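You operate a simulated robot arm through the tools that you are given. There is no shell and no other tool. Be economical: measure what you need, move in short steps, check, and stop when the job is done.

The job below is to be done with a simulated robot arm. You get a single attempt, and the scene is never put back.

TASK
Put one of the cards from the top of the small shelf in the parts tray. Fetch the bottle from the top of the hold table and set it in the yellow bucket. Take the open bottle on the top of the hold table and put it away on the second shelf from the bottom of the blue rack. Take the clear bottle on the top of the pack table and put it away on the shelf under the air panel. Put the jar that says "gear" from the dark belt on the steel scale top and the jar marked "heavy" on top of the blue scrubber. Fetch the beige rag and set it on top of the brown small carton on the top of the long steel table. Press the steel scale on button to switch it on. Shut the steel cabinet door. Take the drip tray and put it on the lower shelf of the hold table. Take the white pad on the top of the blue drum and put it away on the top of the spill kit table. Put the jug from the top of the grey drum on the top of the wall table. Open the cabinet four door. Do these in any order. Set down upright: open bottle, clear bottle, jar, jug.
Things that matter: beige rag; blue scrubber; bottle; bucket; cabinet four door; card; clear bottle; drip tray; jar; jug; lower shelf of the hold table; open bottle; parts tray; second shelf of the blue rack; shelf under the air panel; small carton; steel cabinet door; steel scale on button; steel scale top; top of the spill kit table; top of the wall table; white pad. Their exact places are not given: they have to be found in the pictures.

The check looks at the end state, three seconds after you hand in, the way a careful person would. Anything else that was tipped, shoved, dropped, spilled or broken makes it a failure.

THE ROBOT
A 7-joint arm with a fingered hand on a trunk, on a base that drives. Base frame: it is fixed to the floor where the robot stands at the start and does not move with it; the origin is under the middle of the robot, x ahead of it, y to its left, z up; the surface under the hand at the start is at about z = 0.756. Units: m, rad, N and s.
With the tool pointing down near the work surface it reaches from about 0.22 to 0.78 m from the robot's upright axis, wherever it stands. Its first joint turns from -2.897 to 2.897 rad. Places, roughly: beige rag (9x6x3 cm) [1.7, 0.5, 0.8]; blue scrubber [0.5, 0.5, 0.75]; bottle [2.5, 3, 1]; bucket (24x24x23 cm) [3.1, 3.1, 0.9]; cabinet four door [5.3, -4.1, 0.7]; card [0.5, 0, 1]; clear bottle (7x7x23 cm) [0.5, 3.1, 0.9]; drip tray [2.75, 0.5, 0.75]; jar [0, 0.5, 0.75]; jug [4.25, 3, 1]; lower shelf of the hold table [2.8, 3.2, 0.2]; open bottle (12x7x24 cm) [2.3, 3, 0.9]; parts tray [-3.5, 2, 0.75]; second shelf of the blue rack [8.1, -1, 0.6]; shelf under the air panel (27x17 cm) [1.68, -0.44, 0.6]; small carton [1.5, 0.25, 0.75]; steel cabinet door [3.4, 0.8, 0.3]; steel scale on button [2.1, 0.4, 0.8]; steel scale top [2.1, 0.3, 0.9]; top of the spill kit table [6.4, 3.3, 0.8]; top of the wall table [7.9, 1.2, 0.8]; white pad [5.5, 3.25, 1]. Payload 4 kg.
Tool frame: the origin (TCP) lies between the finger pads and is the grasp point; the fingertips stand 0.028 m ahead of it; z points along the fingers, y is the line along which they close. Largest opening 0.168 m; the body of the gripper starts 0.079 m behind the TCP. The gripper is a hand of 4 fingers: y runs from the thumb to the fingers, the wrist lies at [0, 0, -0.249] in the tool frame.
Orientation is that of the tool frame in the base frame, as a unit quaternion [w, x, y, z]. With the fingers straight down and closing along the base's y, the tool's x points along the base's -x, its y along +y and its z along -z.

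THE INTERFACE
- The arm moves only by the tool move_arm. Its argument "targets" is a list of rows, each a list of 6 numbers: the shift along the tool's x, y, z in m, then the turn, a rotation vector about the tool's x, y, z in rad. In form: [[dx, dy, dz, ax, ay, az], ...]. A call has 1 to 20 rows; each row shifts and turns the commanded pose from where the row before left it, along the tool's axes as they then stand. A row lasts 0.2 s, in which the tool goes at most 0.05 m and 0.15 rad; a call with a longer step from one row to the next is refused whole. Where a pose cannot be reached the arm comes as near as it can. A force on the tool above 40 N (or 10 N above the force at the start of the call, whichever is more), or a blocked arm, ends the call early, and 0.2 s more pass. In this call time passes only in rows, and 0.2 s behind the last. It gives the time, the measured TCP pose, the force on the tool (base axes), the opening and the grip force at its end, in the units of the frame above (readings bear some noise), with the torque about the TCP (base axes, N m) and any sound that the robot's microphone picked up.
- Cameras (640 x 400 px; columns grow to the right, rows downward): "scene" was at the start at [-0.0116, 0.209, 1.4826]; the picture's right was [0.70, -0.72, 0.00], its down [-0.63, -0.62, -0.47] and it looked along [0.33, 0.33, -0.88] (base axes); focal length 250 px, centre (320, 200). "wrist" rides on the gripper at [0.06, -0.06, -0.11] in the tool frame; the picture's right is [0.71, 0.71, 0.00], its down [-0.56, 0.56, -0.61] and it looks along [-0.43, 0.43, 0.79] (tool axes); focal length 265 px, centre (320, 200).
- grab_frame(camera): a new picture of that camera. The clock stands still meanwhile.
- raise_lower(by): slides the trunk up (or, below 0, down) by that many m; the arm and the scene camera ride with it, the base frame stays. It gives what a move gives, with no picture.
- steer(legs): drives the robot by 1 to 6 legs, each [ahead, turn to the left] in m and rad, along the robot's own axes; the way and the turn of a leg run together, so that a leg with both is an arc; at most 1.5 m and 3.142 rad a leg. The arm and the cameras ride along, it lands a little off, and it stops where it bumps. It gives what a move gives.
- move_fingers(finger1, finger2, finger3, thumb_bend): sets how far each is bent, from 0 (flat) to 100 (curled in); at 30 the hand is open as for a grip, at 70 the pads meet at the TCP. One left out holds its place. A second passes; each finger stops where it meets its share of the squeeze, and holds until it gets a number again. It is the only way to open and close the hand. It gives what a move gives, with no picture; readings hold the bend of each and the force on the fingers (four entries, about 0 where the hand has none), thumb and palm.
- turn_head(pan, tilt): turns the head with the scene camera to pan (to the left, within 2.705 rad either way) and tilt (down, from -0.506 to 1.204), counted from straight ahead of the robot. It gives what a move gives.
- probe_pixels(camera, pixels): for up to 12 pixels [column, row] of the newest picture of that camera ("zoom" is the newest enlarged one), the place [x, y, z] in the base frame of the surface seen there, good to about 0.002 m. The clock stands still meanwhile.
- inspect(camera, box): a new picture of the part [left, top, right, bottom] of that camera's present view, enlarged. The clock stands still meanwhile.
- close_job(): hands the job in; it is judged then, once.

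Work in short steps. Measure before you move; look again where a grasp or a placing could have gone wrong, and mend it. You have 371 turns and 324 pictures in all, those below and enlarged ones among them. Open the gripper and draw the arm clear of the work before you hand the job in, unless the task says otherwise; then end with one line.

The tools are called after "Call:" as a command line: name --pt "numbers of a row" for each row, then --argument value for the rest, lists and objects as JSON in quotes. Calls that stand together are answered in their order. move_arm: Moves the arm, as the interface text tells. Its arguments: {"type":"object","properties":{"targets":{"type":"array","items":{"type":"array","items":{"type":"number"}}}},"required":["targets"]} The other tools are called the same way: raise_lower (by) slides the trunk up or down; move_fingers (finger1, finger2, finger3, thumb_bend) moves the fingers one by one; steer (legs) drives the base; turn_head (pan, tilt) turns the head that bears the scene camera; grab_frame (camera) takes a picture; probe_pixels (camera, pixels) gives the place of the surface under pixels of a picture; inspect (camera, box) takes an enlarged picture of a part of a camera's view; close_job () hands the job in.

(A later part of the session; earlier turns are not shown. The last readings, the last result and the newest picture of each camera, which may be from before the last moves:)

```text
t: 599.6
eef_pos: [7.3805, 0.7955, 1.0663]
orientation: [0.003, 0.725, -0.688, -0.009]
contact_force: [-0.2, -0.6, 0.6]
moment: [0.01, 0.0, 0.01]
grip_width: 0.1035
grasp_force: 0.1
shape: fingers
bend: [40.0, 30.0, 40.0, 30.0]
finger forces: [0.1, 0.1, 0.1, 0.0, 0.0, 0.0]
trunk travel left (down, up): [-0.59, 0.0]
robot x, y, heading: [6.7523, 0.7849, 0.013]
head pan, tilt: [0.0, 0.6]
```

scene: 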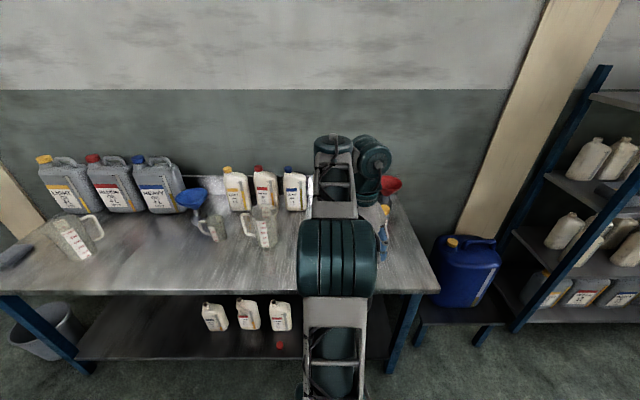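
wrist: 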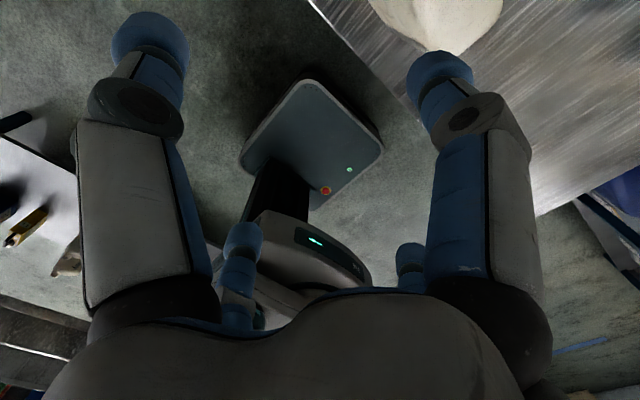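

Aligned. Now the same pitching sequence as for the tray: pitch, lower the trunk, then pitch further.

Call:
move_arm --pt "0 0 0 0.13 0 0" --pt "0 0 0 0.13 0 0" --pt "0 0 0 0.12 0 0"

Call:
raise_lower --by -0.3

Call:
move_arm --pt "0 -0.015 -0.036 0 0 0" --pt "0 -0.015 -0.036 0 0 0" --pt "0 -0.015 -0.036 0.1 0 0" --pt "0 -0.018 -0.034 0.14 0 0" --pt "0 -0.02 -0.02 0.14 0 0" --pt "0 0 0 0.145 0 0" --pt "0 0 0 0.145 0 0" --pt "0 0 0 0.145 0 0"

Call:
raise_lower --by -0.17

Call:
move_arm --pt "0 0 0 0.1 0 0" --pt "0 0 0 0.1 0 0"

Call:
grab_frame --camera "wrist"

```text
t: 600.4
eef_pos: [7.3798, 0.7954, 1.0663]
orientation: [-0.134, 0.714, -0.676, 0.12]
contact_force: [0.5, -0.9, -0.1]
moment: [0.04, 0.02, -0.01]
grip_width: 0.1034
grasp_force: 0.1
shape: fingers
bend: [40.0, 30.0, 40.0, 30.0]
finger forces: [0.0, 0.0, 0.1, 0.0, 0.0, 0.0]
trunk travel left (down, up): [-0.59, 0.0]
robot x, y, heading: [6.749, 0.786, 0.012]
head pan, tilt: [0.0, 0.6]
```

```text
t: 603.4
eef_pos: [7.3801, 0.7965, 0.7657]
orientation: [-0.134, 0.714, -0.677, 0.121]
contact_force: [-0.4, 0.1, 0.2]
moment: [-0.01, -0.01, 0.02]
grip_width: 0.1037
grasp_force: 0.0
shape: fingers
bend: [40.0, 30.0, 40.0, 30.0]
finger forces: [0.0, 0.0, 0.1, 0.0, 0.0, 0.0]
trunk travel left (down, up): [-0.29, 0.3]
robot x, y, heading: [6.7495, 0.7901, 0.008]
head pan, tilt: [0.0, 0.6]
```

```text
t: 605.2
eef_pos: [7.3877, 0.7944, 0.9546]
orientation: [-0.265, 0.677, -0.641, 0.245]
contact_force: [-0.4, 0.1, 0.4]
moment: [0.02, -0.01, 0.0]
grip_width: 0.1035
grasp_force: 0.0
shape: fingers
bend: [40.0, 30.0, 40.0, 30.0]
finger forces: [0.0, 0.1, 0.0, 0.1, 0.0, 0.1]
out of reach, approached as far as the arm can: row 5, 6, 7, 8
trunk travel left (down, up): [-0.29, 0.3]
robot x, y, heading: [6.7504, 0.7867, 0.009]
head pan, tilt: [0.0, 0.6]
```

```text
t: 607.1
eef_pos: [7.3872, 0.7946, 0.7841]
orientation: [-0.264, 0.678, -0.641, 0.244]
contact_force: [0.0, -0.5, 0.2]
moment: [-0.01, 0.0, -0.01]
grip_width: 0.1036
grasp_force: 0.1
shape: fingers
bend: [40.0, 30.0, 40.0, 30.0]
finger forces: [0.0, 0.0, 0.1, 0.0, 0.0, 0.1]
trunk travel left (down, up): [-0.12, 0.47]
robot x, y, heading: [6.7489, 0.7852, 0.014]
head pan, tilt: [0.0, 0.6]
```

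```text
t: 607.7
eef_pos: [7.3892, 0.7944, 0.7842]
orientation: [-0.264, 0.677, -0.642, 0.244]
contact_force: [0.0, -0.2, 0.3]
moment: [-0.01, 0.02, 0.01]
grip_width: 0.1035
grasp_force: 0.0
shape: fingers
bend: [40.0, 30.0, 40.0, 30.0]
finger forces: [0.1, 0.1, 0.1, 0.1, 0.0, 0.0]
out of reach, approached as far as the arm can: row 1, 2
trunk travel left (down, up): [-0.12, 0.47]
robot x, y, heading: [6.7502, 0.7865, 0.015]
head pan, tilt: [0.0, 0.6]
```

```text
70 pictures are left
```

wrist: 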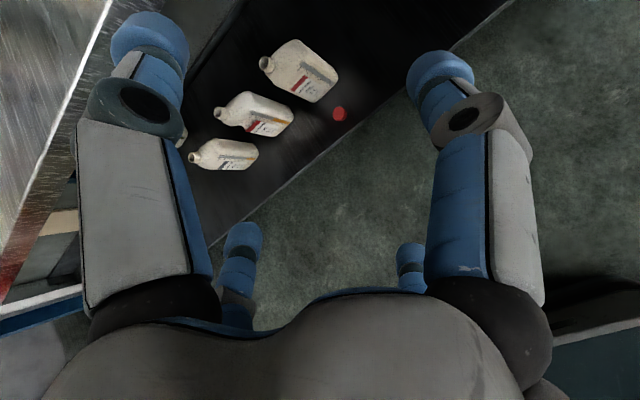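

The pitch is 42° so far. I move up while pitching further.

Call:
move_arm --pt "0 -0.027 -0.03 0.1 0 0" --pt "0 -0.029 -0.027 0.1 0 0" --pt "0 -0.032 -0.024 0.1 0 0" --pt "0 -0.034 -0.02 0.1 0 0" --pt "0 -0.036 -0.017 0.1 0 0" --pt "0 -0.038 -0.013 0.1 0 0"

```text
t: 609.1
eef_pos: [7.3864, 0.7899, 1.0521]
orientation: [-0.453, 0.567, -0.542, 0.423]
contact_force: [-0.5, -0.5, 1.0]
moment: [-0.04, 0.02, -0.04]
grip_width: 0.1035
grasp_force: 0.1
shape: fingers
bend: [40.0, 30.0, 40.0, 30.0]
finger forces: [0.1, 0.0, 0.0, 0.0, 0.1, 0.0]
out of reach, approached as far as the arm can: row 1, 2, 3
trunk travel left (down, up): [-0.12, 0.47]
robot x, y, heading: [6.7487, 0.7875, 0.01]
head pan, tilt: [0.0, 0.6]
```

Now 13° below horizontal at z 1.05. I lower the trunk 0.1 m, spread thumb/finger2, and drive forward to straddle the bottle.

Call:
raise_lower --by -0.1

Call:
move_fingers --finger1 34 --finger2 0 --finger3 34 --thumb_bend 0

Call:
steer --legs '[[0.17, 0]]'

Call:
grab_frame --camera "wrist"

```text
t: 610.5
eef_pos: [7.3882, 0.7929, 0.9509]
orientation: [-0.454, 0.568, -0.541, 0.423]
contact_force: [-0.3, 0.0, -0.1]
moment: [0.01, 0.01, -0.02]
grip_width: 0.1036
grasp_force: 0.2
shape: fingers
bend: [40.0, 30.0, 40.0, 30.0]
finger forces: [0.0, 0.0, 0.0, 0.0, 0.1, 0.0]
trunk travel left (down, up): [-0.02, 0.57]
robot x, y, heading: [6.7505, 0.7878, 0.013]
head pan, tilt: [0.0, 0.6]
```

```text
t: 611.5
eef_pos: [7.3884, 0.7919, 0.9506]
orientation: [-0.453, 0.569, -0.54, 0.423]
contact_force: [0.0, 1.3, 0.6]
moment: [0.02, 0.0, 0.0]
grip_width: 0.1387
grasp_force: 0.1
shape: fingers
bend: [34.0, 0.0, 34.0, 0.0]
finger forces: [0.1, 0.0, 0.0, 0.0, 0.0, 0.0]
trunk travel left (down, up): [-0.02, 0.57]
robot x, y, heading: [6.7497, 0.7846, 0.014]
head pan, tilt: [0.0, 0.6]
```

```text
t: 612.9
eef_pos: [7.5574, 0.7958, 0.9504]
orientation: [-0.453, 0.568, -0.541, 0.423]
contact_force: [-0.1, 0.8, 0.9]
moment: [0.0, 0.0, -0.01]
grip_width: 0.1392
grasp_force: 0.0
shape: fingers
bend: [34.0, 0.0, 34.0, 0.0]
finger forces: [0.1, 0.0, 0.0, 0.0, 0.1, 0.0]
trunk travel left (down, up): [-0.02, 0.57]
robot x, y, heading: [6.916, 0.7879, 0.014]
head pan, tilt: [0.0, 0.6]
```

```text
69 pictures are left
```

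wrist: 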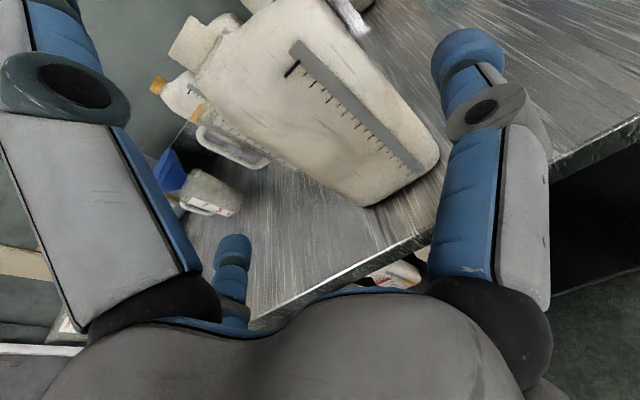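

The bottle is centred between finger1 and finger3. I drive 0.12 m further and close those two.

Call:
steer --legs '[[0.115, 0]]'

Call:
move_fingers --finger1 70 --finger3 70

Call:
grab_frame --camera "wrist"

```text
t: 614.1
eef_pos: [7.6706, 0.796, 0.9511]
orientation: [-0.453, 0.569, -0.54, 0.423]
contact_force: [-0.5, -0.2, -1.1]
moment: [0.04, 0.03, 0.0]
grip_width: 0.1391
grasp_force: 0.1
shape: fingers
bend: [34.0, 0.0, 34.0, 0.0]
finger forces: [0.0, 0.1, 0.0, 0.1, 0.0, 0.1]
trunk travel left (down, up): [-0.02, 0.57]
robot x, y, heading: [7.0346, 0.7879, 0.016]
head pan, tilt: [0.0, 0.6]
```

```text
t: 615.1
eef_pos: [7.6702, 0.7976, 0.9495]
orientation: [-0.453, 0.569, -0.541, 0.422]
contact_force: [-0.4, 0.6, 0.6]
moment: [-0.01, -0.03, 0.0]
grip_width: 0.1289
grasp_force: 9.0
shape: fingers
bend: [44.0, 0.0, 46.0, 0.0]
finger forces: [9.1, 0.1, 9.3, 0.0, 0.0, 0.0]
trunk travel left (down, up): [-0.02, 0.57]
robot x, y, heading: [7.0338, 0.791, 0.013]
head pan, tilt: [0.0, 0.6]
```

```text
68 pictures are left
```

wrist: 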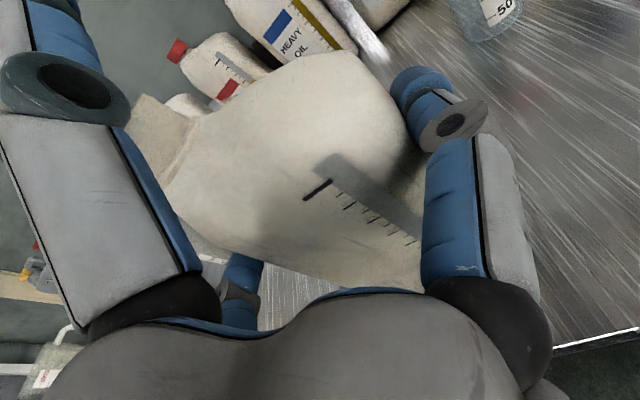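

Gripped. I raise the trunk 4 cm to lift it, back away, and look.

Call:
raise_lower --by 0.04

Call:
steer --legs '[[-0.3, 0]]'

Call:
grab_frame --camera "wrist"

```text
t: 616.0
eef_pos: [7.6709, 0.7985, 0.9912]
orientation: [-0.453, 0.569, -0.54, 0.423]
contact_force: [-0.7, -0.4, -0.9]
moment: [-0.02, 0.03, 0.0]
grip_width: 0.1292
grasp_force: 9.4
shape: fingers
bend: [44.0, 0.0, 46.0, 0.0]
finger forces: [9.2, 0.0, 9.2, 0.0, 0.0, 0.0]
trunk travel left (down, up): [-0.06, 0.53]
robot x, y, heading: [7.0304, 0.7939, 0.015]
head pan, tilt: [0.0, 0.6]
```

```text
t: 618.0
eef_pos: [7.3677, 0.7928, 0.9898]
orientation: [-0.454, 0.569, -0.54, 0.423]
contact_force: [0.7, -0.5, -0.6]
moment: [0.0, 0.04, 0.02]
grip_width: 0.1288
grasp_force: 9.7
shape: fingers
bend: [44.0, 0.0, 46.0, 0.0]
finger forces: [9.2, 0.0, 9.2, 0.0, 0.1, 0.0]
trunk travel left (down, up): [-0.06, 0.53]
robot x, y, heading: [6.7332, 0.7882, 0.016]
head pan, tilt: [0.0, 0.6]
```

```text
67 pictures are left
```

wrist: 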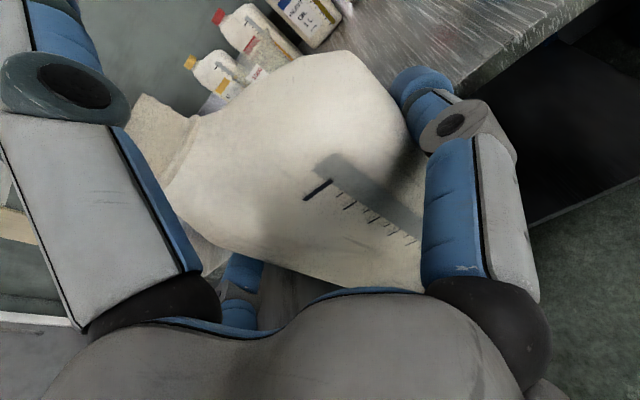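

Held well. I turn left, reverse south past the table, and turn to face the rack at y≈-1.42.

Call:
steer --legs '[[0, 1.555], [-1.1, 0], [-1.11, 0], [0, -1.57]]'

Call:
turn_head --pan 0.0 --tilt 0.5

Call:
grab_frame --camera "scene"

```text
t: 636.5
eef_pos: [7.3488, -1.4109, 0.9894]
orientation: [-0.458, 0.575, -0.534, 0.418]
contact_force: [0.2, 0.3, -0.5]
moment: [0.0, 0.0, 0.03]
grip_width: 0.1291
grasp_force: 8.9
shape: fingers
bend: [44.0, 0.0, 46.0, 0.0]
finger forces: [9.0, 0.1, 8.9, 0.1, 0.0, 0.0]
trunk travel left (down, up): [-0.06, 0.53]
robot x, y, heading: [6.7077, -1.4311, 0.035]
head pan, tilt: [0.0, 0.6]
```

```text
t: 637.1
eef_pos: [7.3474, -1.4096, 0.9911]
orientation: [-0.458, 0.575, -0.534, 0.418]
contact_force: [0.3, 0.5, 0.0]
moment: [0.0, 0.0, 0.01]
grip_width: 0.1289
grasp_force: 9.2
shape: fingers
bend: [44.0, 0.0, 46.0, 0.0]
finger forces: [8.9, 0.1, 9.0, 0.0, 0.0, 0.1]
trunk travel left (down, up): [-0.06, 0.53]
robot x, y, heading: [6.7125, -1.4292, 0.039]
head pan, tilt: [0.0, 0.499]
```

```text
66 pictures are left
```

scene: 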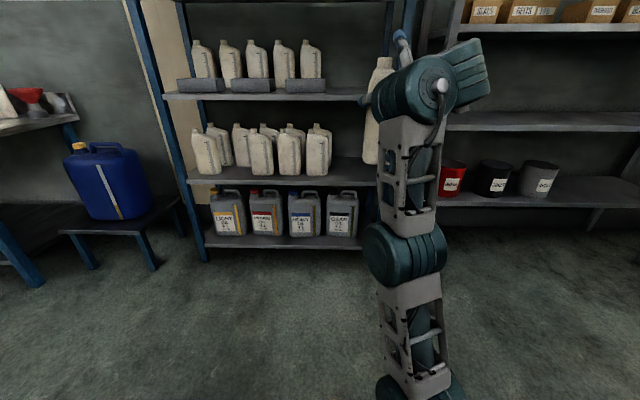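

I trim the heading, lower the trunk fully, and lower the arm toward z≈0.72.

Call:
steer --legs '[[0, -0.025]]'

Call:
raise_lower --by -0.06

Call:
move_arm --pt "0 0.041 0.0097 0 0 0" --pt "0 0.041 0.0097 0 0 0" --pt "0 0.041 0.0097 0 0 0" --pt "0 0.041 0.0097 0 0 0" --pt "0 0.041 0.0097 0 0 0"

Call:
grab_frame --camera "scene"

```text
t: 637.9
eef_pos: [7.3489, -1.4255, 0.9906]
orientation: [-0.452, 0.569, -0.541, 0.424]
contact_force: [0.0, -0.2, -0.3]
moment: [0.0, -0.01, 0.01]
grip_width: 0.1292
grasp_force: 9.4
shape: fingers
bend: [44.0, 0.0, 46.0, 0.0]
finger forces: [8.9, 0.0, 9.0, 0.1, 0.1, 0.0]
trunk travel left (down, up): [-0.06, 0.53]
robot x, y, heading: [6.7079, -1.4324, 0.015]
head pan, tilt: [0.0, 0.499]
```

```text
t: 638.9
eef_pos: [7.3469, -1.4267, 0.9302]
orientation: [-0.453, 0.568, -0.541, 0.423]
contact_force: [-0.2, 0.3, -1.1]
moment: [-0.02, -0.02, 0.02]
grip_width: 0.1292
grasp_force: 8.8
shape: fingers
bend: [44.0, 0.0, 46.0, 0.0]
finger forces: [9.1, 0.1, 8.9, 0.0, 0.0, 0.0]
trunk travel left (down, up): [0.0, 0.59]
robot x, y, heading: [6.7104, -1.4284, 0.015]
head pan, tilt: [0.0, 0.499]
```

```text
t: 640.1
eef_pos: [7.3833, -1.4269, 0.7465]
orientation: [-0.453, 0.569, -0.542, 0.422]
contact_force: [-0.1, 0.3, -0.5]
moment: [0.01, 0.02, 0.0]
grip_width: 0.1291
grasp_force: 7.8
shape: fingers
bend: [44.0, 0.0, 46.0, 0.0]
finger forces: [7.8, 0.1, 7.7, 0.0, 0.0, 0.1]
out of reach, approached as far as the arm can: row 1, 4, 5
trunk travel left (down, up): [0.0, 0.59]
robot x, y, heading: [6.7113, -1.433, 0.017]
head pan, tilt: [0.0, 0.499]
```

```text
65 pictures are left
```

scene: 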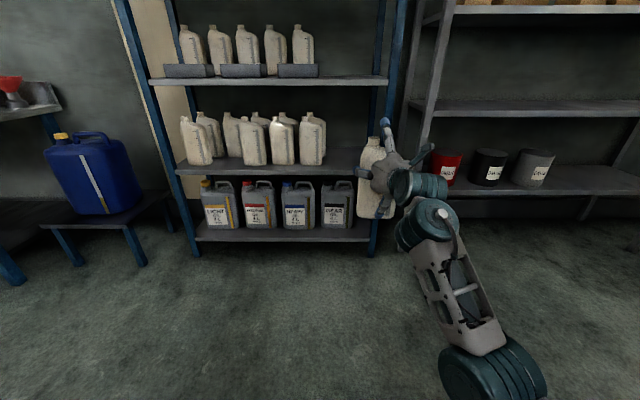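

Bottle bottom ≈0.595 vs shelf 0.55, neatly in the gap. I drive forward 0.48 m and check.

Call:
steer --legs '[[0.48, 0]]'

Call:
turn_head --pan 0.1 --tilt 0.5

Call:
grab_frame --camera "scene"

```text
t: 643.0
eef_pos: [7.8665, -1.4152, 0.7462]
orientation: [-0.453, 0.57, -0.54, 0.422]
contact_force: [0.0, -0.3, 0.0]
moment: [-0.01, 0.02, 0.01]
grip_width: 0.1294
grasp_force: 8.0
shape: fingers
bend: [44.0, 0.0, 46.0, 0.0]
finger forces: [7.8, 0.0, 7.7, 0.1, 0.0, 0.0]
trunk travel left (down, up): [0.0, 0.59]
robot x, y, heading: [7.1926, -1.419, 0.021]
head pan, tilt: [0.0, 0.499]
```

```text
t: 643.6
eef_pos: [7.8669, -1.4163, 0.7455]
orientation: [-0.453, 0.571, -0.54, 0.421]
contact_force: [0.4, -0.5, -0.5]
moment: [0.0, 0.02, 0.01]
grip_width: 0.1292
grasp_force: 7.7
shape: fingers
bend: [44.0, 0.0, 46.0, 0.0]
finger forces: [7.8, 0.0, 7.6, 0.1, 0.0, 0.1]
trunk travel left (down, up): [0.0, 0.59]
robot x, y, heading: [7.1927, -1.4213, 0.023]
head pan, tilt: [0.099, 0.499]
```

```text
64 pictures are left
```

scene: 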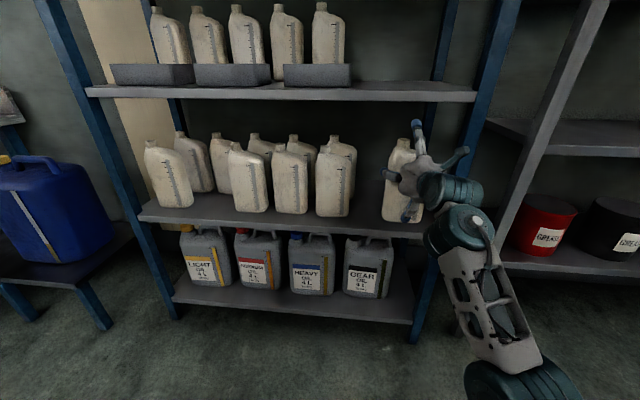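

I shift 1.5 cm left, away from the post, advance 7 cm, and lower.

Call:
move_arm --pt "-0.015 0 0 0 0 0"

Call:
steer --legs '[[0.075, 0]]'

Call:
move_arm --pt "0 0.03 0.003 0 0 0" --pt "0 0.012 0.001 0 0 0"

Call:
inspect --camera "scene" --box '[320, 80, 520, 250]'

```text
t: 644.0
eef_pos: [7.866, -1.4012, 0.7467]
orientation: [-0.452, 0.571, -0.54, 0.421]
contact_force: [-0.1, 0.5, -0.5]
moment: [0.01, -0.02, 0.01]
grip_width: 0.1292
grasp_force: 7.4
shape: fingers
bend: [44.0, 0.0, 46.0, 0.0]
finger forces: [7.8, 0.0, 7.7, 0.0, 0.0, 0.0]
trunk travel left (down, up): [0.0, 0.59]
robot x, y, heading: [7.197, -1.4264, 0.018]
head pan, tilt: [0.099, 0.499]
```

```text
t: 645.1
eef_pos: [7.9406, -1.3998, 0.746]
orientation: [-0.453, 0.57, -0.541, 0.421]
contact_force: [-0.1, -0.4, -0.1]
moment: [-0.02, 0.02, 0.01]
grip_width: 0.1292
grasp_force: 7.7
shape: fingers
bend: [44.0, 0.0, 46.0, 0.0]
finger forces: [7.8, 0.0, 7.8, 0.0, 0.0, 0.0]
trunk travel left (down, up): [0.0, 0.59]
robot x, y, heading: [7.2672, -1.4224, 0.019]
head pan, tilt: [0.099, 0.499]
```

```text
t: 645.7
eef_pos: [7.9573, -1.3995, 0.7167]
orientation: [-0.453, 0.57, -0.541, 0.422]
contact_force: [0.5, 0.4, -0.1]
moment: [-0.04, 0.01, 0.02]
grip_width: 0.1293
grasp_force: 7.3
shape: fingers
bend: [44.0, 0.0, 46.0, 0.0]
finger forces: [7.9, 0.1, 7.7, 0.0, 0.0, 0.0]
out of reach, approached as far as the arm can: row 1, 2
trunk travel left (down, up): [0.0, 0.59]
robot x, y, heading: [7.2693, -1.4229, 0.019]
head pan, tilt: [0.099, 0.499]
```

```text
2.35 times, centred on (420, 165) of scene
```

zoom: 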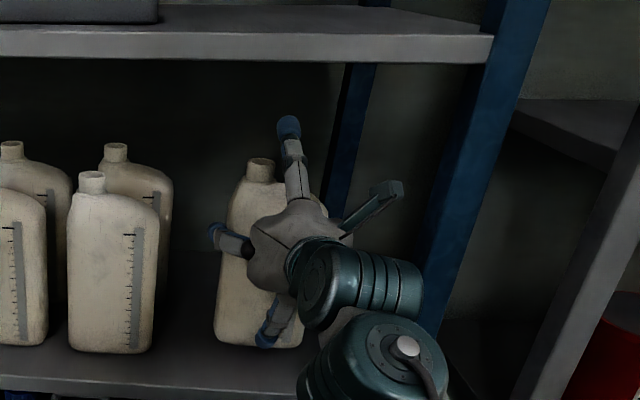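

Call:
move_arm --pt "0 0.01 0 0 0 0" --pt "0 0.008 0 0 0 0"

Call:
move_arm --pt "0 0.006 0 0 0 0"

```text
t: 646.3
eef_pos: [7.9646, -1.3982, 0.7052]
orientation: [-0.452, 0.57, -0.541, 0.421]
contact_force: [0.2, 0.5, -0.4]
moment: [-0.03, 0.0, 0.01]
grip_width: 0.1294
grasp_force: 7.9
shape: fingers
bend: [44.0, 0.0, 46.0, 0.0]
finger forces: [7.8, 0.0, 7.7, 0.1, 0.1, 0.1]
out of reach, approached as far as the arm can: row 1, 2
trunk travel left (down, up): [0.0, 0.59]
robot x, y, heading: [7.2636, -1.4219, 0.014]
head pan, tilt: [0.099, 0.499]
```

```text
t: 646.7
eef_pos: [7.966, -1.3991, 0.7001]
orientation: [-0.453, 0.571, -0.541, 0.42]
contact_force: [-0.3, -0.7, -0.2]
moment: [0.0, 0.03, -0.01]
grip_width: 0.129
grasp_force: 8.4
shape: fingers
bend: [44.0, 0.0, 46.0, 0.0]
finger forces: [7.8, 0.1, 7.7, 0.0, 0.0, 0.0]
out of reach, approached as far as the arm can: row 1
trunk travel left (down, up): [0.0, 0.59]
robot x, y, heading: [7.2676, -1.4201, 0.02]
head pan, tilt: [0.099, 0.499]
```

Call:
move_arm --pt "0 0.005 0 0 0 0"

Call:
inspect --camera "scene" --box '[360, 120, 440, 240]'

```text
t: 647.1
eef_pos: [7.9672, -1.3987, 0.6984]
orientation: [-0.454, 0.569, -0.54, 0.423]
contact_force: [-0.9, 0.4, 5.8]
moment: [-0.05, -0.09, -0.01]
grip_width: 0.1293
grasp_force: 8.0
shape: fingers
bend: [44.0, 0.0, 46.0, 0.0]
finger forces: [7.7, 0.0, 7.9, 0.0, 0.0, 0.0]
out of reach, approached as far as the arm can: row 1
trunk travel left (down, up): [0.0, 0.59]
robot x, y, heading: [7.2711, -1.4229, 0.017]
head pan, tilt: [0.099, 0.499]
```

```text
3.33 times, centred on (400, 180) of scene
```

zoom: 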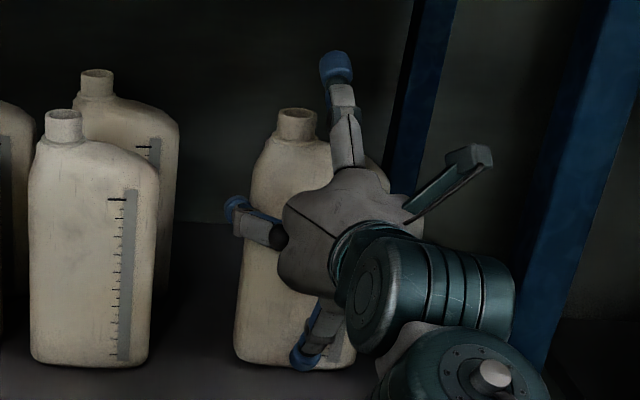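

Contact with the shelf (5.8 N). I open finger1/3 and reverse straight out.

Call:
move_fingers --finger1 36 --finger3 38

Call:
steer --legs '[[-0.3, 0]]'

Call:
grab_frame --camera "scene"

```text
t: 648.1
eef_pos: [7.9671, -1.3974, 0.6961]
orientation: [-0.452, 0.571, -0.54, 0.421]
contact_force: [0.7, -0.5, -0.5]
moment: [0.01, -0.01, 0.02]
grip_width: 0.1369
grasp_force: 0.0
shape: fingers
bend: [36.0, 0.0, 38.0, 0.0]
finger forces: [0.0, 0.0, 0.0, 0.0, 0.1, 0.1]
trunk travel left (down, up): [0.0, 0.59]
robot x, y, heading: [7.2691, -1.4209, 0.018]
head pan, tilt: [0.099, 0.499]
```

```text
t: 650.1
eef_pos: [7.6693, -1.4047, 0.6978]
orientation: [-0.452, 0.571, -0.541, 0.421]
contact_force: [-0.6, 1.1, 0.0]
moment: [0.0, -0.02, -0.03]
grip_width: 0.137
grasp_force: 0.0
shape: fingers
bend: [36.0, 0.0, 38.0, 0.0]
finger forces: [0.0, 0.0, 0.0, 0.1, 0.0, 0.0]
trunk travel left (down, up): [0.0, 0.59]
robot x, y, heading: [6.9682, -1.427, 0.022]
head pan, tilt: [0.099, 0.499]
```

```text
61 pictures are left
```

scene: 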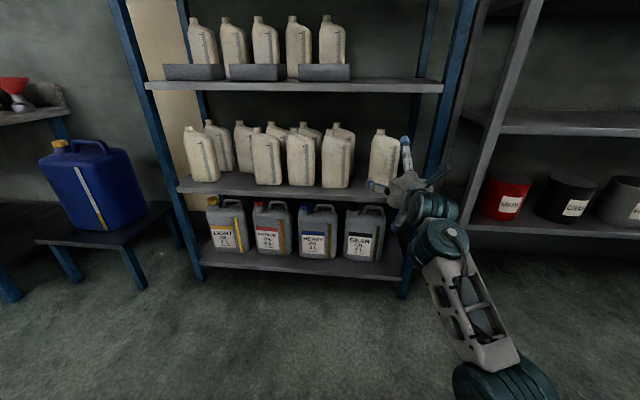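

The open bottle stands on the second shelf. Next, cabinet four: I raise the trunk and look toward (5.3,-4.1).

Call:
raise_lower --by 0.3

Call:
turn_head --pan -2.2 --tilt 0.3

Call:
grab_frame --camera "scene"

```text
t: 653.1
eef_pos: [7.6694, -1.4031, 0.9971]
orientation: [-0.452, 0.57, -0.541, 0.421]
contact_force: [0.3, -0.9, 0.6]
moment: [0.01, -0.01, -0.01]
grip_width: 0.1369
grasp_force: 0.0
shape: fingers
bend: [36.0, 0.0, 38.0, 0.0]
finger forces: [0.0, 0.1, 0.1, 0.0, 0.0, 0.0]
trunk travel left (down, up): [-0.3, 0.29]
robot x, y, heading: [6.9721, -1.4312, 0.012]
head pan, tilt: [0.099, 0.499]
```

```text
t: 655.2
eef_pos: [7.6701, -1.4043, 0.9959]
orientation: [-0.452, 0.57, -0.541, 0.422]
contact_force: [0.7, -0.3, -0.2]
moment: [-0.01, 0.01, 0.0]
grip_width: 0.1367
grasp_force: 0.1
shape: fingers
bend: [36.0, 0.0, 38.0, 0.0]
finger forces: [0.0, 0.0, 0.0, 0.1, 0.1, 0.1]
trunk travel left (down, up): [-0.3, 0.29]
robot x, y, heading: [6.9689, -1.426, 0.013]
head pan, tilt: [-2.201, 0.3]
```

```text
60 pictures are left
```

scene: 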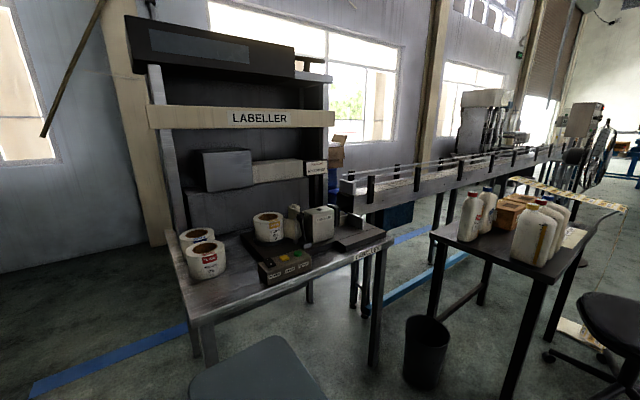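

Cabinets seem to be behind the conveyor line. I probe the labeller, conveyor and the blue object.

Call:
probe_pixels --camera "scene" --pixels '[[197, 350], [373, 360], [155, 200], [395, 218], [345, 195], [160, 240], [310, 300], [100, 350], [340, 155], [60, 260], [440, 190]]'

```text
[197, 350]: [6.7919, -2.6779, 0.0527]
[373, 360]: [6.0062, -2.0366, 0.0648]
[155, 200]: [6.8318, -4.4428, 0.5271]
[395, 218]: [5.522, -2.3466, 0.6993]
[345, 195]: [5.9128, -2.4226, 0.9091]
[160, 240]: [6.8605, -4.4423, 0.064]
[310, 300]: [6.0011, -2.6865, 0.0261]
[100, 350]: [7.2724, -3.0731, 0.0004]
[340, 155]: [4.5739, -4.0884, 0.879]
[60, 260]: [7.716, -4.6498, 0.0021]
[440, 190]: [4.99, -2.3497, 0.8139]
```

The conveyor is at y≈-2.4; the wall at -4.65. I drive around the labeller's east side to about (7.1,-3.4) and look west.

Call:
steer --legs '[[0, -1.2], [0.9, 0], [0, -0.55], [1.15, 0], [0, -1.2]]'

Call:
turn_head --pan 0.0 --tilt 0.3

Call:
grab_frame --camera "scene"

```text
t: 672.9
eef_pos: [6.4068, -3.5343, 0.997]
orientation: [-0.38, 0.488, 0.617, -0.488]
contact_force: [-1.0, -0.3, -0.5]
moment: [0.01, 0.0, -0.02]
grip_width: 0.137
grasp_force: 0.0
shape: fingers
bend: [36.0, 0.0, 38.0, 0.0]
finger forces: [0.1, 0.1, 0.0, 0.0, 0.0, 0.1]
trunk travel left (down, up): [-0.3, 0.29]
robot x, y, heading: [7.0952, -3.3859, -2.942]
head pan, tilt: [-2.201, 0.3]
```

```text
t: 675.0
eef_pos: [6.4073, -3.5338, 0.9972]
orientation: [-0.379, 0.488, 0.617, -0.488]
contact_force: [0.3, -0.3, -0.9]
moment: [0.0, 0.03, 0.0]
grip_width: 0.1372
grasp_force: 0.0
shape: fingers
bend: [36.0, 0.0, 38.0, 0.0]
finger forces: [0.0, 0.0, 0.1, 0.0, 0.0, 0.0]
trunk travel left (down, up): [-0.3, 0.29]
robot x, y, heading: [7.0937, -3.3847, -2.947]
head pan, tilt: [0.0, 0.3]
```

```text
59 pictures are left
```

scene: 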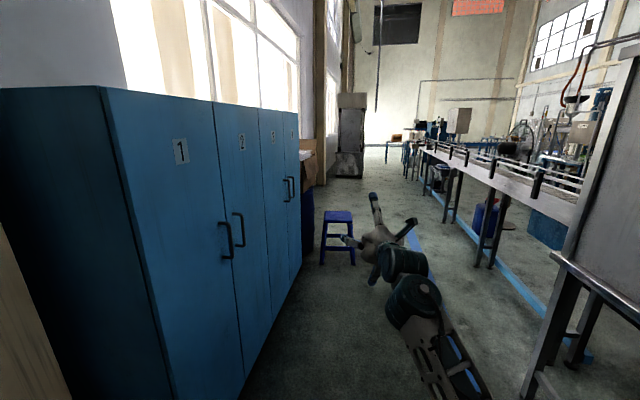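

Doors 1–4 with vertical handles. I zoom and probe door four's handle and edges.

Call:
inspect --camera "scene" --box '[190, 90, 330, 270]'

Call:
probe_pixels --camera "scene" --pixels '[[292, 188], [287, 190], [225, 240], [238, 230], [300, 150], [283, 240], [291, 135], [272, 140], [301, 165], [304, 215], [340, 215]]'

```text
2.22 times, centred on (260, 180) of scene
```

zoom: 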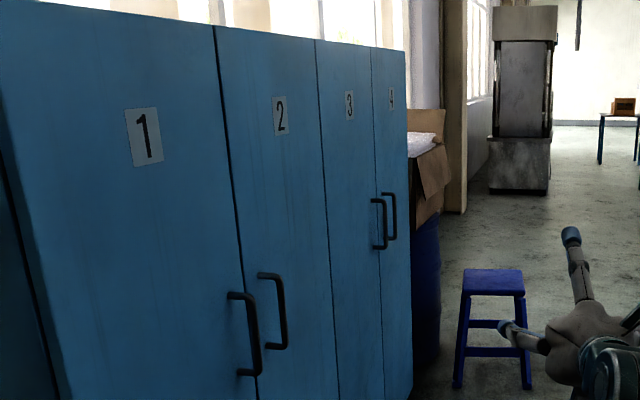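

```text
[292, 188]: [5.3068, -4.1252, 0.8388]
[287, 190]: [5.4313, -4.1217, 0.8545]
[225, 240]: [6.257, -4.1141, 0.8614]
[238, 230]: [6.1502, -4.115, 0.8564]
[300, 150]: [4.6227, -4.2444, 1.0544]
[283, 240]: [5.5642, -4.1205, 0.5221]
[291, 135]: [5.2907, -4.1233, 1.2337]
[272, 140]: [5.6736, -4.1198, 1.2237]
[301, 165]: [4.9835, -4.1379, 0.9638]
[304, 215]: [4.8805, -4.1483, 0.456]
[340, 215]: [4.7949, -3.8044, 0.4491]
```

Door four: handle near x≈5.31, z≈0.78–0.95, hinged at x≈4.96. I drive to (5.35,-3.2) and face it.

Call:
steer --legs '[[0, -0.3], [1.5, 0], [0.25, 0], [0, 1.675]]'

Call:
turn_head --pan 0.0 --tilt 0.4

Call:
grab_frame --camera "scene"

```text
t: 688.8
eef_pos: [5.3741, -3.8913, 0.9974]
orientation: [0.011, -0.007, 0.786, -0.618]
contact_force: [-0.5, 0.1, 0.2]
moment: [0.0, -0.01, 0.04]
grip_width: 0.137
grasp_force: 0.0
shape: fingers
bend: [36.0, 0.0, 38.0, 0.0]
finger forces: [0.1, 0.1, 0.0, 0.0, 0.1, 0.0]
trunk travel left (down, up): [-0.3, 0.29]
robot x, y, heading: [5.374, -3.1892, -1.591]
head pan, tilt: [0.0, 0.3]
```

```text
t: 689.4
eef_pos: [5.3736, -3.8907, 0.9978]
orientation: [0.011, -0.007, 0.786, -0.618]
contact_force: [0.2, 0.1, 0.2]
moment: [0.01, 0.0, -0.01]
grip_width: 0.1373
grasp_force: 0.0
shape: fingers
bend: [36.0, 0.0, 38.0, 0.0]
finger forces: [0.1, 0.0, 0.1, 0.0, 0.0, 0.1]
trunk travel left (down, up): [-0.3, 0.29]
robot x, y, heading: [5.3738, -3.1883, -1.587]
head pan, tilt: [0.0, 0.4]
```

```text
57 pictures are left
```

scene: 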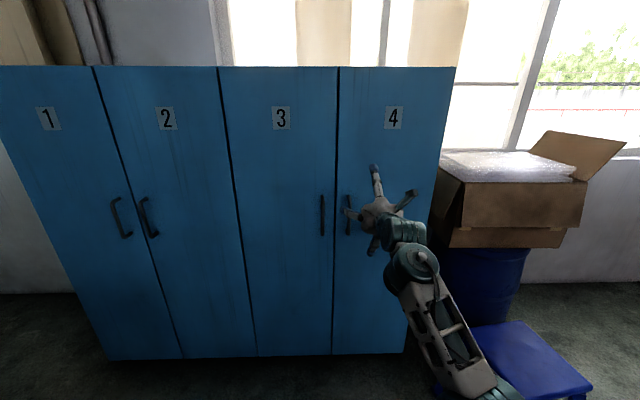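

Call:
inspect --camera "scene" --box '[310, 150, 430, 270]'

Call:
probe_pixels --camera "zoom" --pixels '[[202, 165], [202, 190], [203, 245], [88, 160], [88, 220], [150, 200], [160, 280], [205, 155]]'

```text
3.33 times, centred on (370, 210) of scene
```

zoom: 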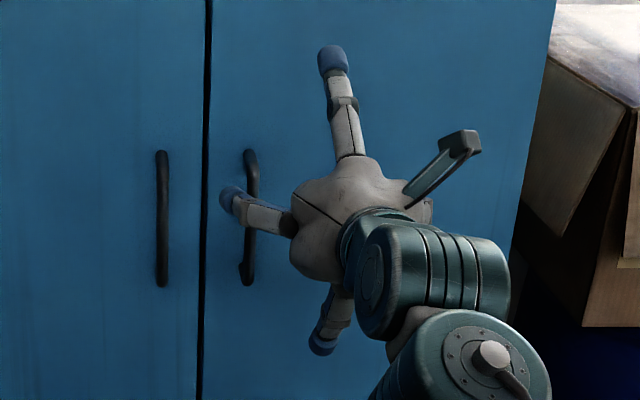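

```text
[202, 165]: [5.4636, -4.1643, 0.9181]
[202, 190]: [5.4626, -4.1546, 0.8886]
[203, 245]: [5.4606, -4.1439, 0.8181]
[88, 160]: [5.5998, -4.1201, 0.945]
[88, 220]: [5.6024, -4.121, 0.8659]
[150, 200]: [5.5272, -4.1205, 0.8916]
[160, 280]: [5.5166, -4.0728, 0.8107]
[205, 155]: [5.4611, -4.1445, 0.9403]
```

Call:
probe_pixels --camera "zoom" --pixels '[[250, 262], [249, 165], [251, 240], [247, 275], [450, 100], [540, 100]]'

```text
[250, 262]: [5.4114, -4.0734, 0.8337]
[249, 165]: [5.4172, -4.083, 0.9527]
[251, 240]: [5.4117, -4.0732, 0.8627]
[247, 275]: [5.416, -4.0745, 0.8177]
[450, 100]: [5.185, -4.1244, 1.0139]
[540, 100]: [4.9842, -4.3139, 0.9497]
```

Handle four: bar at x=5.412, y≈-4.075, z 0.81–0.955. I set the height, align laterally, narrow finger1/3, and drive in.

Call:
raise_lower --by -0.11

Call:
move_fingers --finger1 52 --finger2 0 --finger3 54 --thumb_bend 0

Call:
move_arm --pt "-0.04 0 0 0 0 0"

Call:
steer --legs '[[0.1, 0]]'

Call:
grab_frame --camera "wrist"

```text
t: 690.8
eef_pos: [5.3742, -3.8902, 0.8868]
orientation: [0.01, -0.007, 0.786, -0.618]
contact_force: [-0.3, 0.7, 0.3]
moment: [0.0, 0.01, 0.02]
grip_width: 0.1373
grasp_force: 0.1
shape: fingers
bend: [36.0, 0.0, 38.0, 0.0]
finger forces: [0.1, 0.1, 0.0, 0.1, 0.1, 0.0]
trunk travel left (down, up): [-0.19, 0.4]
robot x, y, heading: [5.3766, -3.1889, -1.588]
head pan, tilt: [0.0, 0.4]
```

```text
t: 691.8
eef_pos: [5.3744, -3.8908, 0.8864]
orientation: [0.01, -0.007, 0.787, -0.617]
contact_force: [-0.2, -0.4, -0.1]
moment: [0.01, 0.01, 0.03]
grip_width: 0.1234
grasp_force: 0.0
shape: fingers
bend: [52.0, 0.0, 54.0, 0.0]
finger forces: [0.1, 0.1, 0.0, 0.1, 0.0, 0.1]
trunk travel left (down, up): [-0.19, 0.4]
robot x, y, heading: [5.3748, -3.1911, -1.59]
head pan, tilt: [0.0, 0.4]
```

```text
t: 692.2
eef_pos: [5.4138, -3.8895, 0.8906]
orientation: [0.011, -0.006, 0.787, -0.617]
contact_force: [-0.6, 0.2, 0.0]
moment: [0.02, -0.03, 0.01]
grip_width: 0.1229
grasp_force: 0.1
shape: fingers
bend: [52.0, 0.0, 54.0, 0.0]
finger forces: [0.0, 0.0, 0.0, 0.1, 0.1, 0.0]
trunk travel left (down, up): [-0.19, 0.4]
robot x, y, heading: [5.3762, -3.1911, -1.588]
head pan, tilt: [0.0, 0.4]
```

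```text
t: 693.4
eef_pos: [5.4112, -3.9904, 0.8881]
orientation: [0.01, -0.006, 0.786, -0.618]
contact_force: [-0.3, 0.7, -0.4]
moment: [0.01, 0.04, 0.01]
grip_width: 0.1231
grasp_force: 0.0
shape: fingers
bend: [52.0, 0.0, 54.0, 0.0]
finger forces: [0.1, 0.0, 0.1, 0.0, 0.0, 0.1]
trunk travel left (down, up): [-0.19, 0.4]
robot x, y, heading: [5.3746, -3.2936, -1.587]
head pan, tilt: [0.0, 0.4]
```

```text
55 pictures are left
```

wrist: 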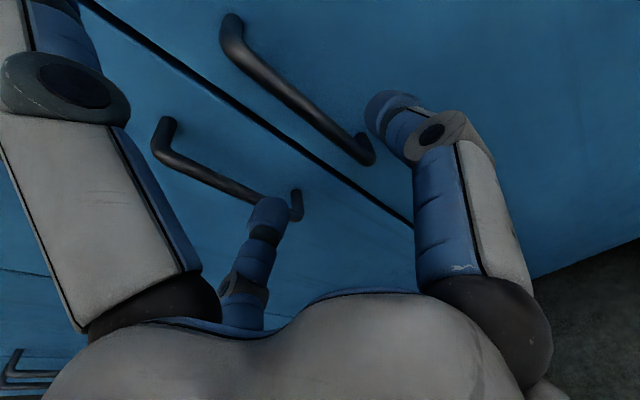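

Handle four lies between finger1 and finger3. I drive 7 cm further and close them on the bar.

Call:
steer --legs '[[0.07, 0]]'

Call:
move_fingers --finger1 80 --finger3 80

Call:
grab_frame --camera "wrist"

```text
t: 694.4
eef_pos: [5.4101, -4.0603, 0.8878]
orientation: [0.011, -0.006, 0.786, -0.617]
contact_force: [0.1, -0.6, -0.2]
moment: [-0.01, -0.01, 0.02]
grip_width: 0.1231
grasp_force: 0.0
shape: fingers
bend: [52.0, 0.0, 54.0, 0.0]
finger forces: [0.0, 0.1, 0.0, 0.0, 0.0, 0.1]
trunk travel left (down, up): [-0.19, 0.4]
robot x, y, heading: [5.3713, -3.3598, -1.592]
head pan, tilt: [0.0, 0.4]
```

```text
t: 695.4
eef_pos: [5.4103, -4.0601, 0.8892]
orientation: [0.011, -0.006, 0.786, -0.618]
contact_force: [-0.8, 0.8, 0.1]
moment: [0.04, 0.03, 0.0]
grip_width: 0.1141
grasp_force: 7.9
shape: fingers
bend: [67.0, 0.0, 68.0, 0.0]
finger forces: [7.6, 0.1, 7.7, 0.0, 0.0, 0.0]
trunk travel left (down, up): [-0.19, 0.4]
robot x, y, heading: [5.3763, -3.3618, -1.589]
head pan, tilt: [0.0, 0.4]
```

```text
54 pictures are left
```

wrist: 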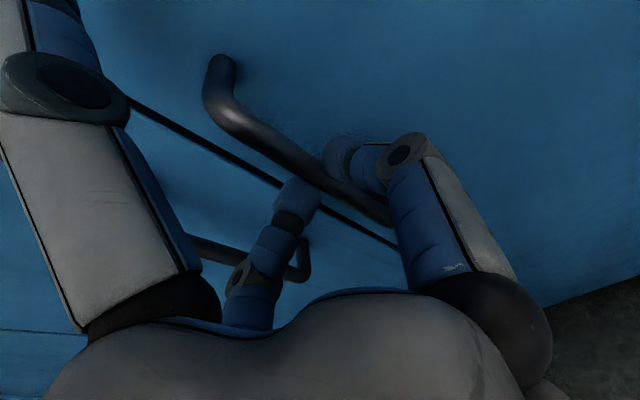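

Bar gripped. I reverse 12 cm to pull the door open.

Call:
steer --legs '[[-0.12, 0]]'

Call:
grab_frame --camera "scene"

```text
t: 696.6
eef_pos: [5.4141, -3.9392, 0.8867]
orientation: [0.012, -0.007, 0.787, -0.617]
contact_force: [0.4, 0.1, 0.9]
moment: [-0.02, 0.05, -0.05]
grip_width: 0.1137
grasp_force: 0.1
shape: fingers
bend: [69.0, 0.0, 73.0, 0.0]
finger forces: [0.1, 0.1, 0.0, 0.0, 0.0, 0.0]
trunk travel left (down, up): [-0.19, 0.4]
robot x, y, heading: [5.3737, -3.2422, -1.589]
head pan, tilt: [0.0, 0.4]
```

```text
53 pictures are left
```

scene: 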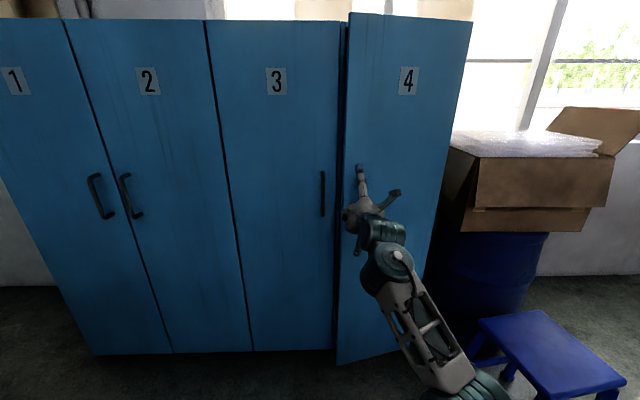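

The door is ajar. I probe its free edge to plan pushing from inside.

Call:
probe_pixels --camera "scene" --pixels '[[352, 100], [349, 150], [360, 120], [460, 120], [345, 150], [440, 210], [380, 340], [555, 330], [480, 330]]'

```text
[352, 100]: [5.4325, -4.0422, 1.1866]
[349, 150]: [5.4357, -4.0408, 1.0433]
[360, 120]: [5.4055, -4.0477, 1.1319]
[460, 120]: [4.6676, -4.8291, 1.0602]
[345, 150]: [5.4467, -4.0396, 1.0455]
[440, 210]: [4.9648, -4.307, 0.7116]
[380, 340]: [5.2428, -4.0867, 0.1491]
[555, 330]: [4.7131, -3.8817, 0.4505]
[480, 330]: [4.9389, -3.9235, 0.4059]
```

The edge is out by 8 cm (≈12°). I re-grip the handle deeper: shift to it, drive in, and close.

Call:
move_fingers --finger1 50 --finger3 52

Call:
move_arm --pt "0.018 0 0 0 0 0"

Call:
steer --legs '[[0.07, 0]]'

Call:
grab_frame --camera "wrist"

```text
t: 697.6
eef_pos: [5.4148, -3.94, 0.8879]
orientation: [0.011, -0.008, 0.786, -0.618]
contact_force: [-0.1, 0.1, 0.1]
moment: [-0.01, 0.01, -0.02]
grip_width: 0.1243
grasp_force: 0.2
shape: fingers
bend: [50.0, 0.0, 52.0, 0.0]
finger forces: [0.0, 0.0, 0.0, 0.0, 0.1, 0.1]
trunk travel left (down, up): [-0.19, 0.4]
robot x, y, heading: [5.3763, -3.2392, -1.584]
head pan, tilt: [0.0, 0.4]
```

```text
t: 698.0
eef_pos: [5.3975, -3.9401, 0.8878]
orientation: [0.012, -0.008, 0.786, -0.618]
contact_force: [0.2, 0.7, 0.3]
moment: [0.01, 0.01, -0.02]
grip_width: 0.1243
grasp_force: 0.0
shape: fingers
bend: [50.0, 0.0, 52.0, 0.0]
finger forces: [0.0, 0.0, 0.1, 0.0, 0.0, 0.0]
trunk travel left (down, up): [-0.19, 0.4]
robot x, y, heading: [5.3741, -3.2439, -1.589]
head pan, tilt: [0.0, 0.4]
```

```text
t: 699.0
eef_pos: [5.395, -4.0099, 0.8886]
orientation: [0.011, -0.007, 0.786, -0.618]
contact_force: [-0.6, 0.5, -0.2]
moment: [0.02, -0.02, 0.03]
grip_width: 0.1243
grasp_force: 0.1
shape: fingers
bend: [50.0, 0.0, 52.0, 0.0]
finger forces: [0.1, 0.0, 0.0, 0.1, 0.0, 0.1]
trunk travel left (down, up): [-0.19, 0.4]
robot x, y, heading: [5.3743, -3.3083, -1.589]
head pan, tilt: [0.0, 0.4]
```

```text
52 pictures are left
```

wrist: 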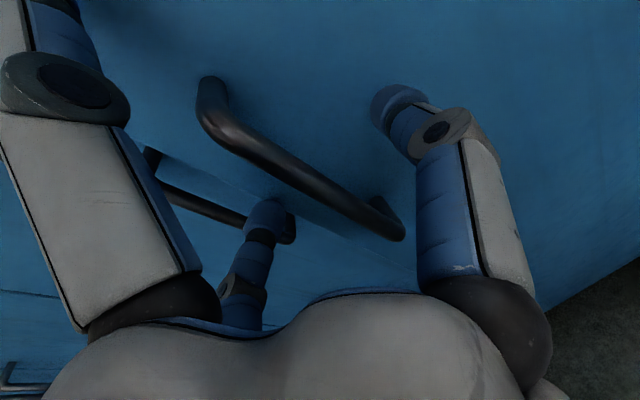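

The bar is at the TCP. I advance 1 cm and close firmly, then pull in arc-like steps.

Call:
steer --legs '[[0.012, 0]]'

Call:
move_fingers --finger1 95 --finger3 95

Call:
steer --legs '[[-0.06, 0]]'

Call:
move_arm --pt "0.03 0 0 0 0 0"

Call:
steer --legs '[[-0.06, 0]]'

Call:
grab_frame --camera "scene"

```text
t: 699.8
eef_pos: [5.395, -4.0229, 0.8878]
orientation: [0.01, -0.006, 0.786, -0.618]
contact_force: [-0.1, 1.1, -0.3]
moment: [0.02, 0.01, -0.04]
grip_width: 0.1241
grasp_force: 0.0
shape: fingers
bend: [50.0, 0.0, 52.0, 0.0]
finger forces: [0.0, 0.0, 0.0, 0.1, 0.0, 0.0]
trunk travel left (down, up): [-0.19, 0.4]
robot x, y, heading: [5.3743, -3.32, -1.585]
head pan, tilt: [0.0, 0.4]
```

```text
t: 700.8
eef_pos: [5.3948, -4.0227, 0.8886]
orientation: [0.011, -0.006, 0.787, -0.617]
contact_force: [0.7, 0.5, 0.0]
moment: [-0.02, 0.06, 0.01]
grip_width: 0.1129
grasp_force: 0.1
shape: fingers
bend: [73.0, 0.0, 73.0, 0.0]
finger forces: [0.1, 0.0, 0.0, 0.0, 0.0, 0.0]
trunk travel left (down, up): [-0.19, 0.4]
robot x, y, heading: [5.3749, -3.3219, -1.592]
head pan, tilt: [0.0, 0.4]
```

```text
t: 701.8
eef_pos: [5.3935, -3.9641, 0.8879]
orientation: [0.01, -0.006, 0.786, -0.618]
contact_force: [-16.8, -10.0, 1.4]
moment: [-0.08, -0.06, 0.26]
grip_width: 0.1168
grasp_force: 14.2
shape: fingers
bend: [58.0, 0.0, 79.0, 0.0]
finger forces: [21.8, 0.1, 4.9, 0.0, 1.0, 0.0]
trunk travel left (down, up): [-0.19, 0.4]
robot x, y, heading: [5.3779, -3.2619, -1.59]
head pan, tilt: [0.0, 0.4]
```

```text
t: 702.2
eef_pos: [5.3713, -3.9625, 0.8899]
orientation: [0.012, -0.01, 0.786, -0.619]
contact_force: [11.1, 7.3, -3.4]
moment: [-1.26, 0.16, 0.08]
grip_width: 0.1148
grasp_force: 12.7
shape: fingers
bend: [73.0, 0.0, 79.0, 0.0]
finger forces: [0.0, 0.0, 16.2, 0.0, 9.1, 0.0]
trunk travel left (down, up): [-0.19, 0.4]
robot x, y, heading: [5.3756, -3.2655, -1.587]
head pan, tilt: [0.0, 0.4]
```

```text
t: 703.1
eef_pos: [5.3593, -3.9048, 0.8913]
orientation: [0.009, -0.002, 0.785, -0.619]
contact_force: [-23.9, -21.4, 8.2]
moment: [-0.36, -0.17, 0.62]
grip_width: 0.1195
grasp_force: 16.1
shape: fingers
bend: [56.0, 0.0, 81.0, 0.0]
finger forces: [27.4, 0.0, 0.8, 0.1, 3.5, 0.0]
trunk travel left (down, up): [-0.19, 0.4]
robot x, y, heading: [5.3757, -3.2047, -1.587]
head pan, tilt: [0.0, 0.4]
```

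```text
51 pictures are left
```

scene: 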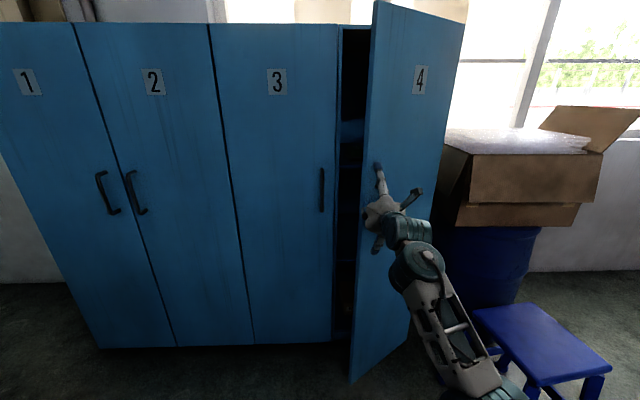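

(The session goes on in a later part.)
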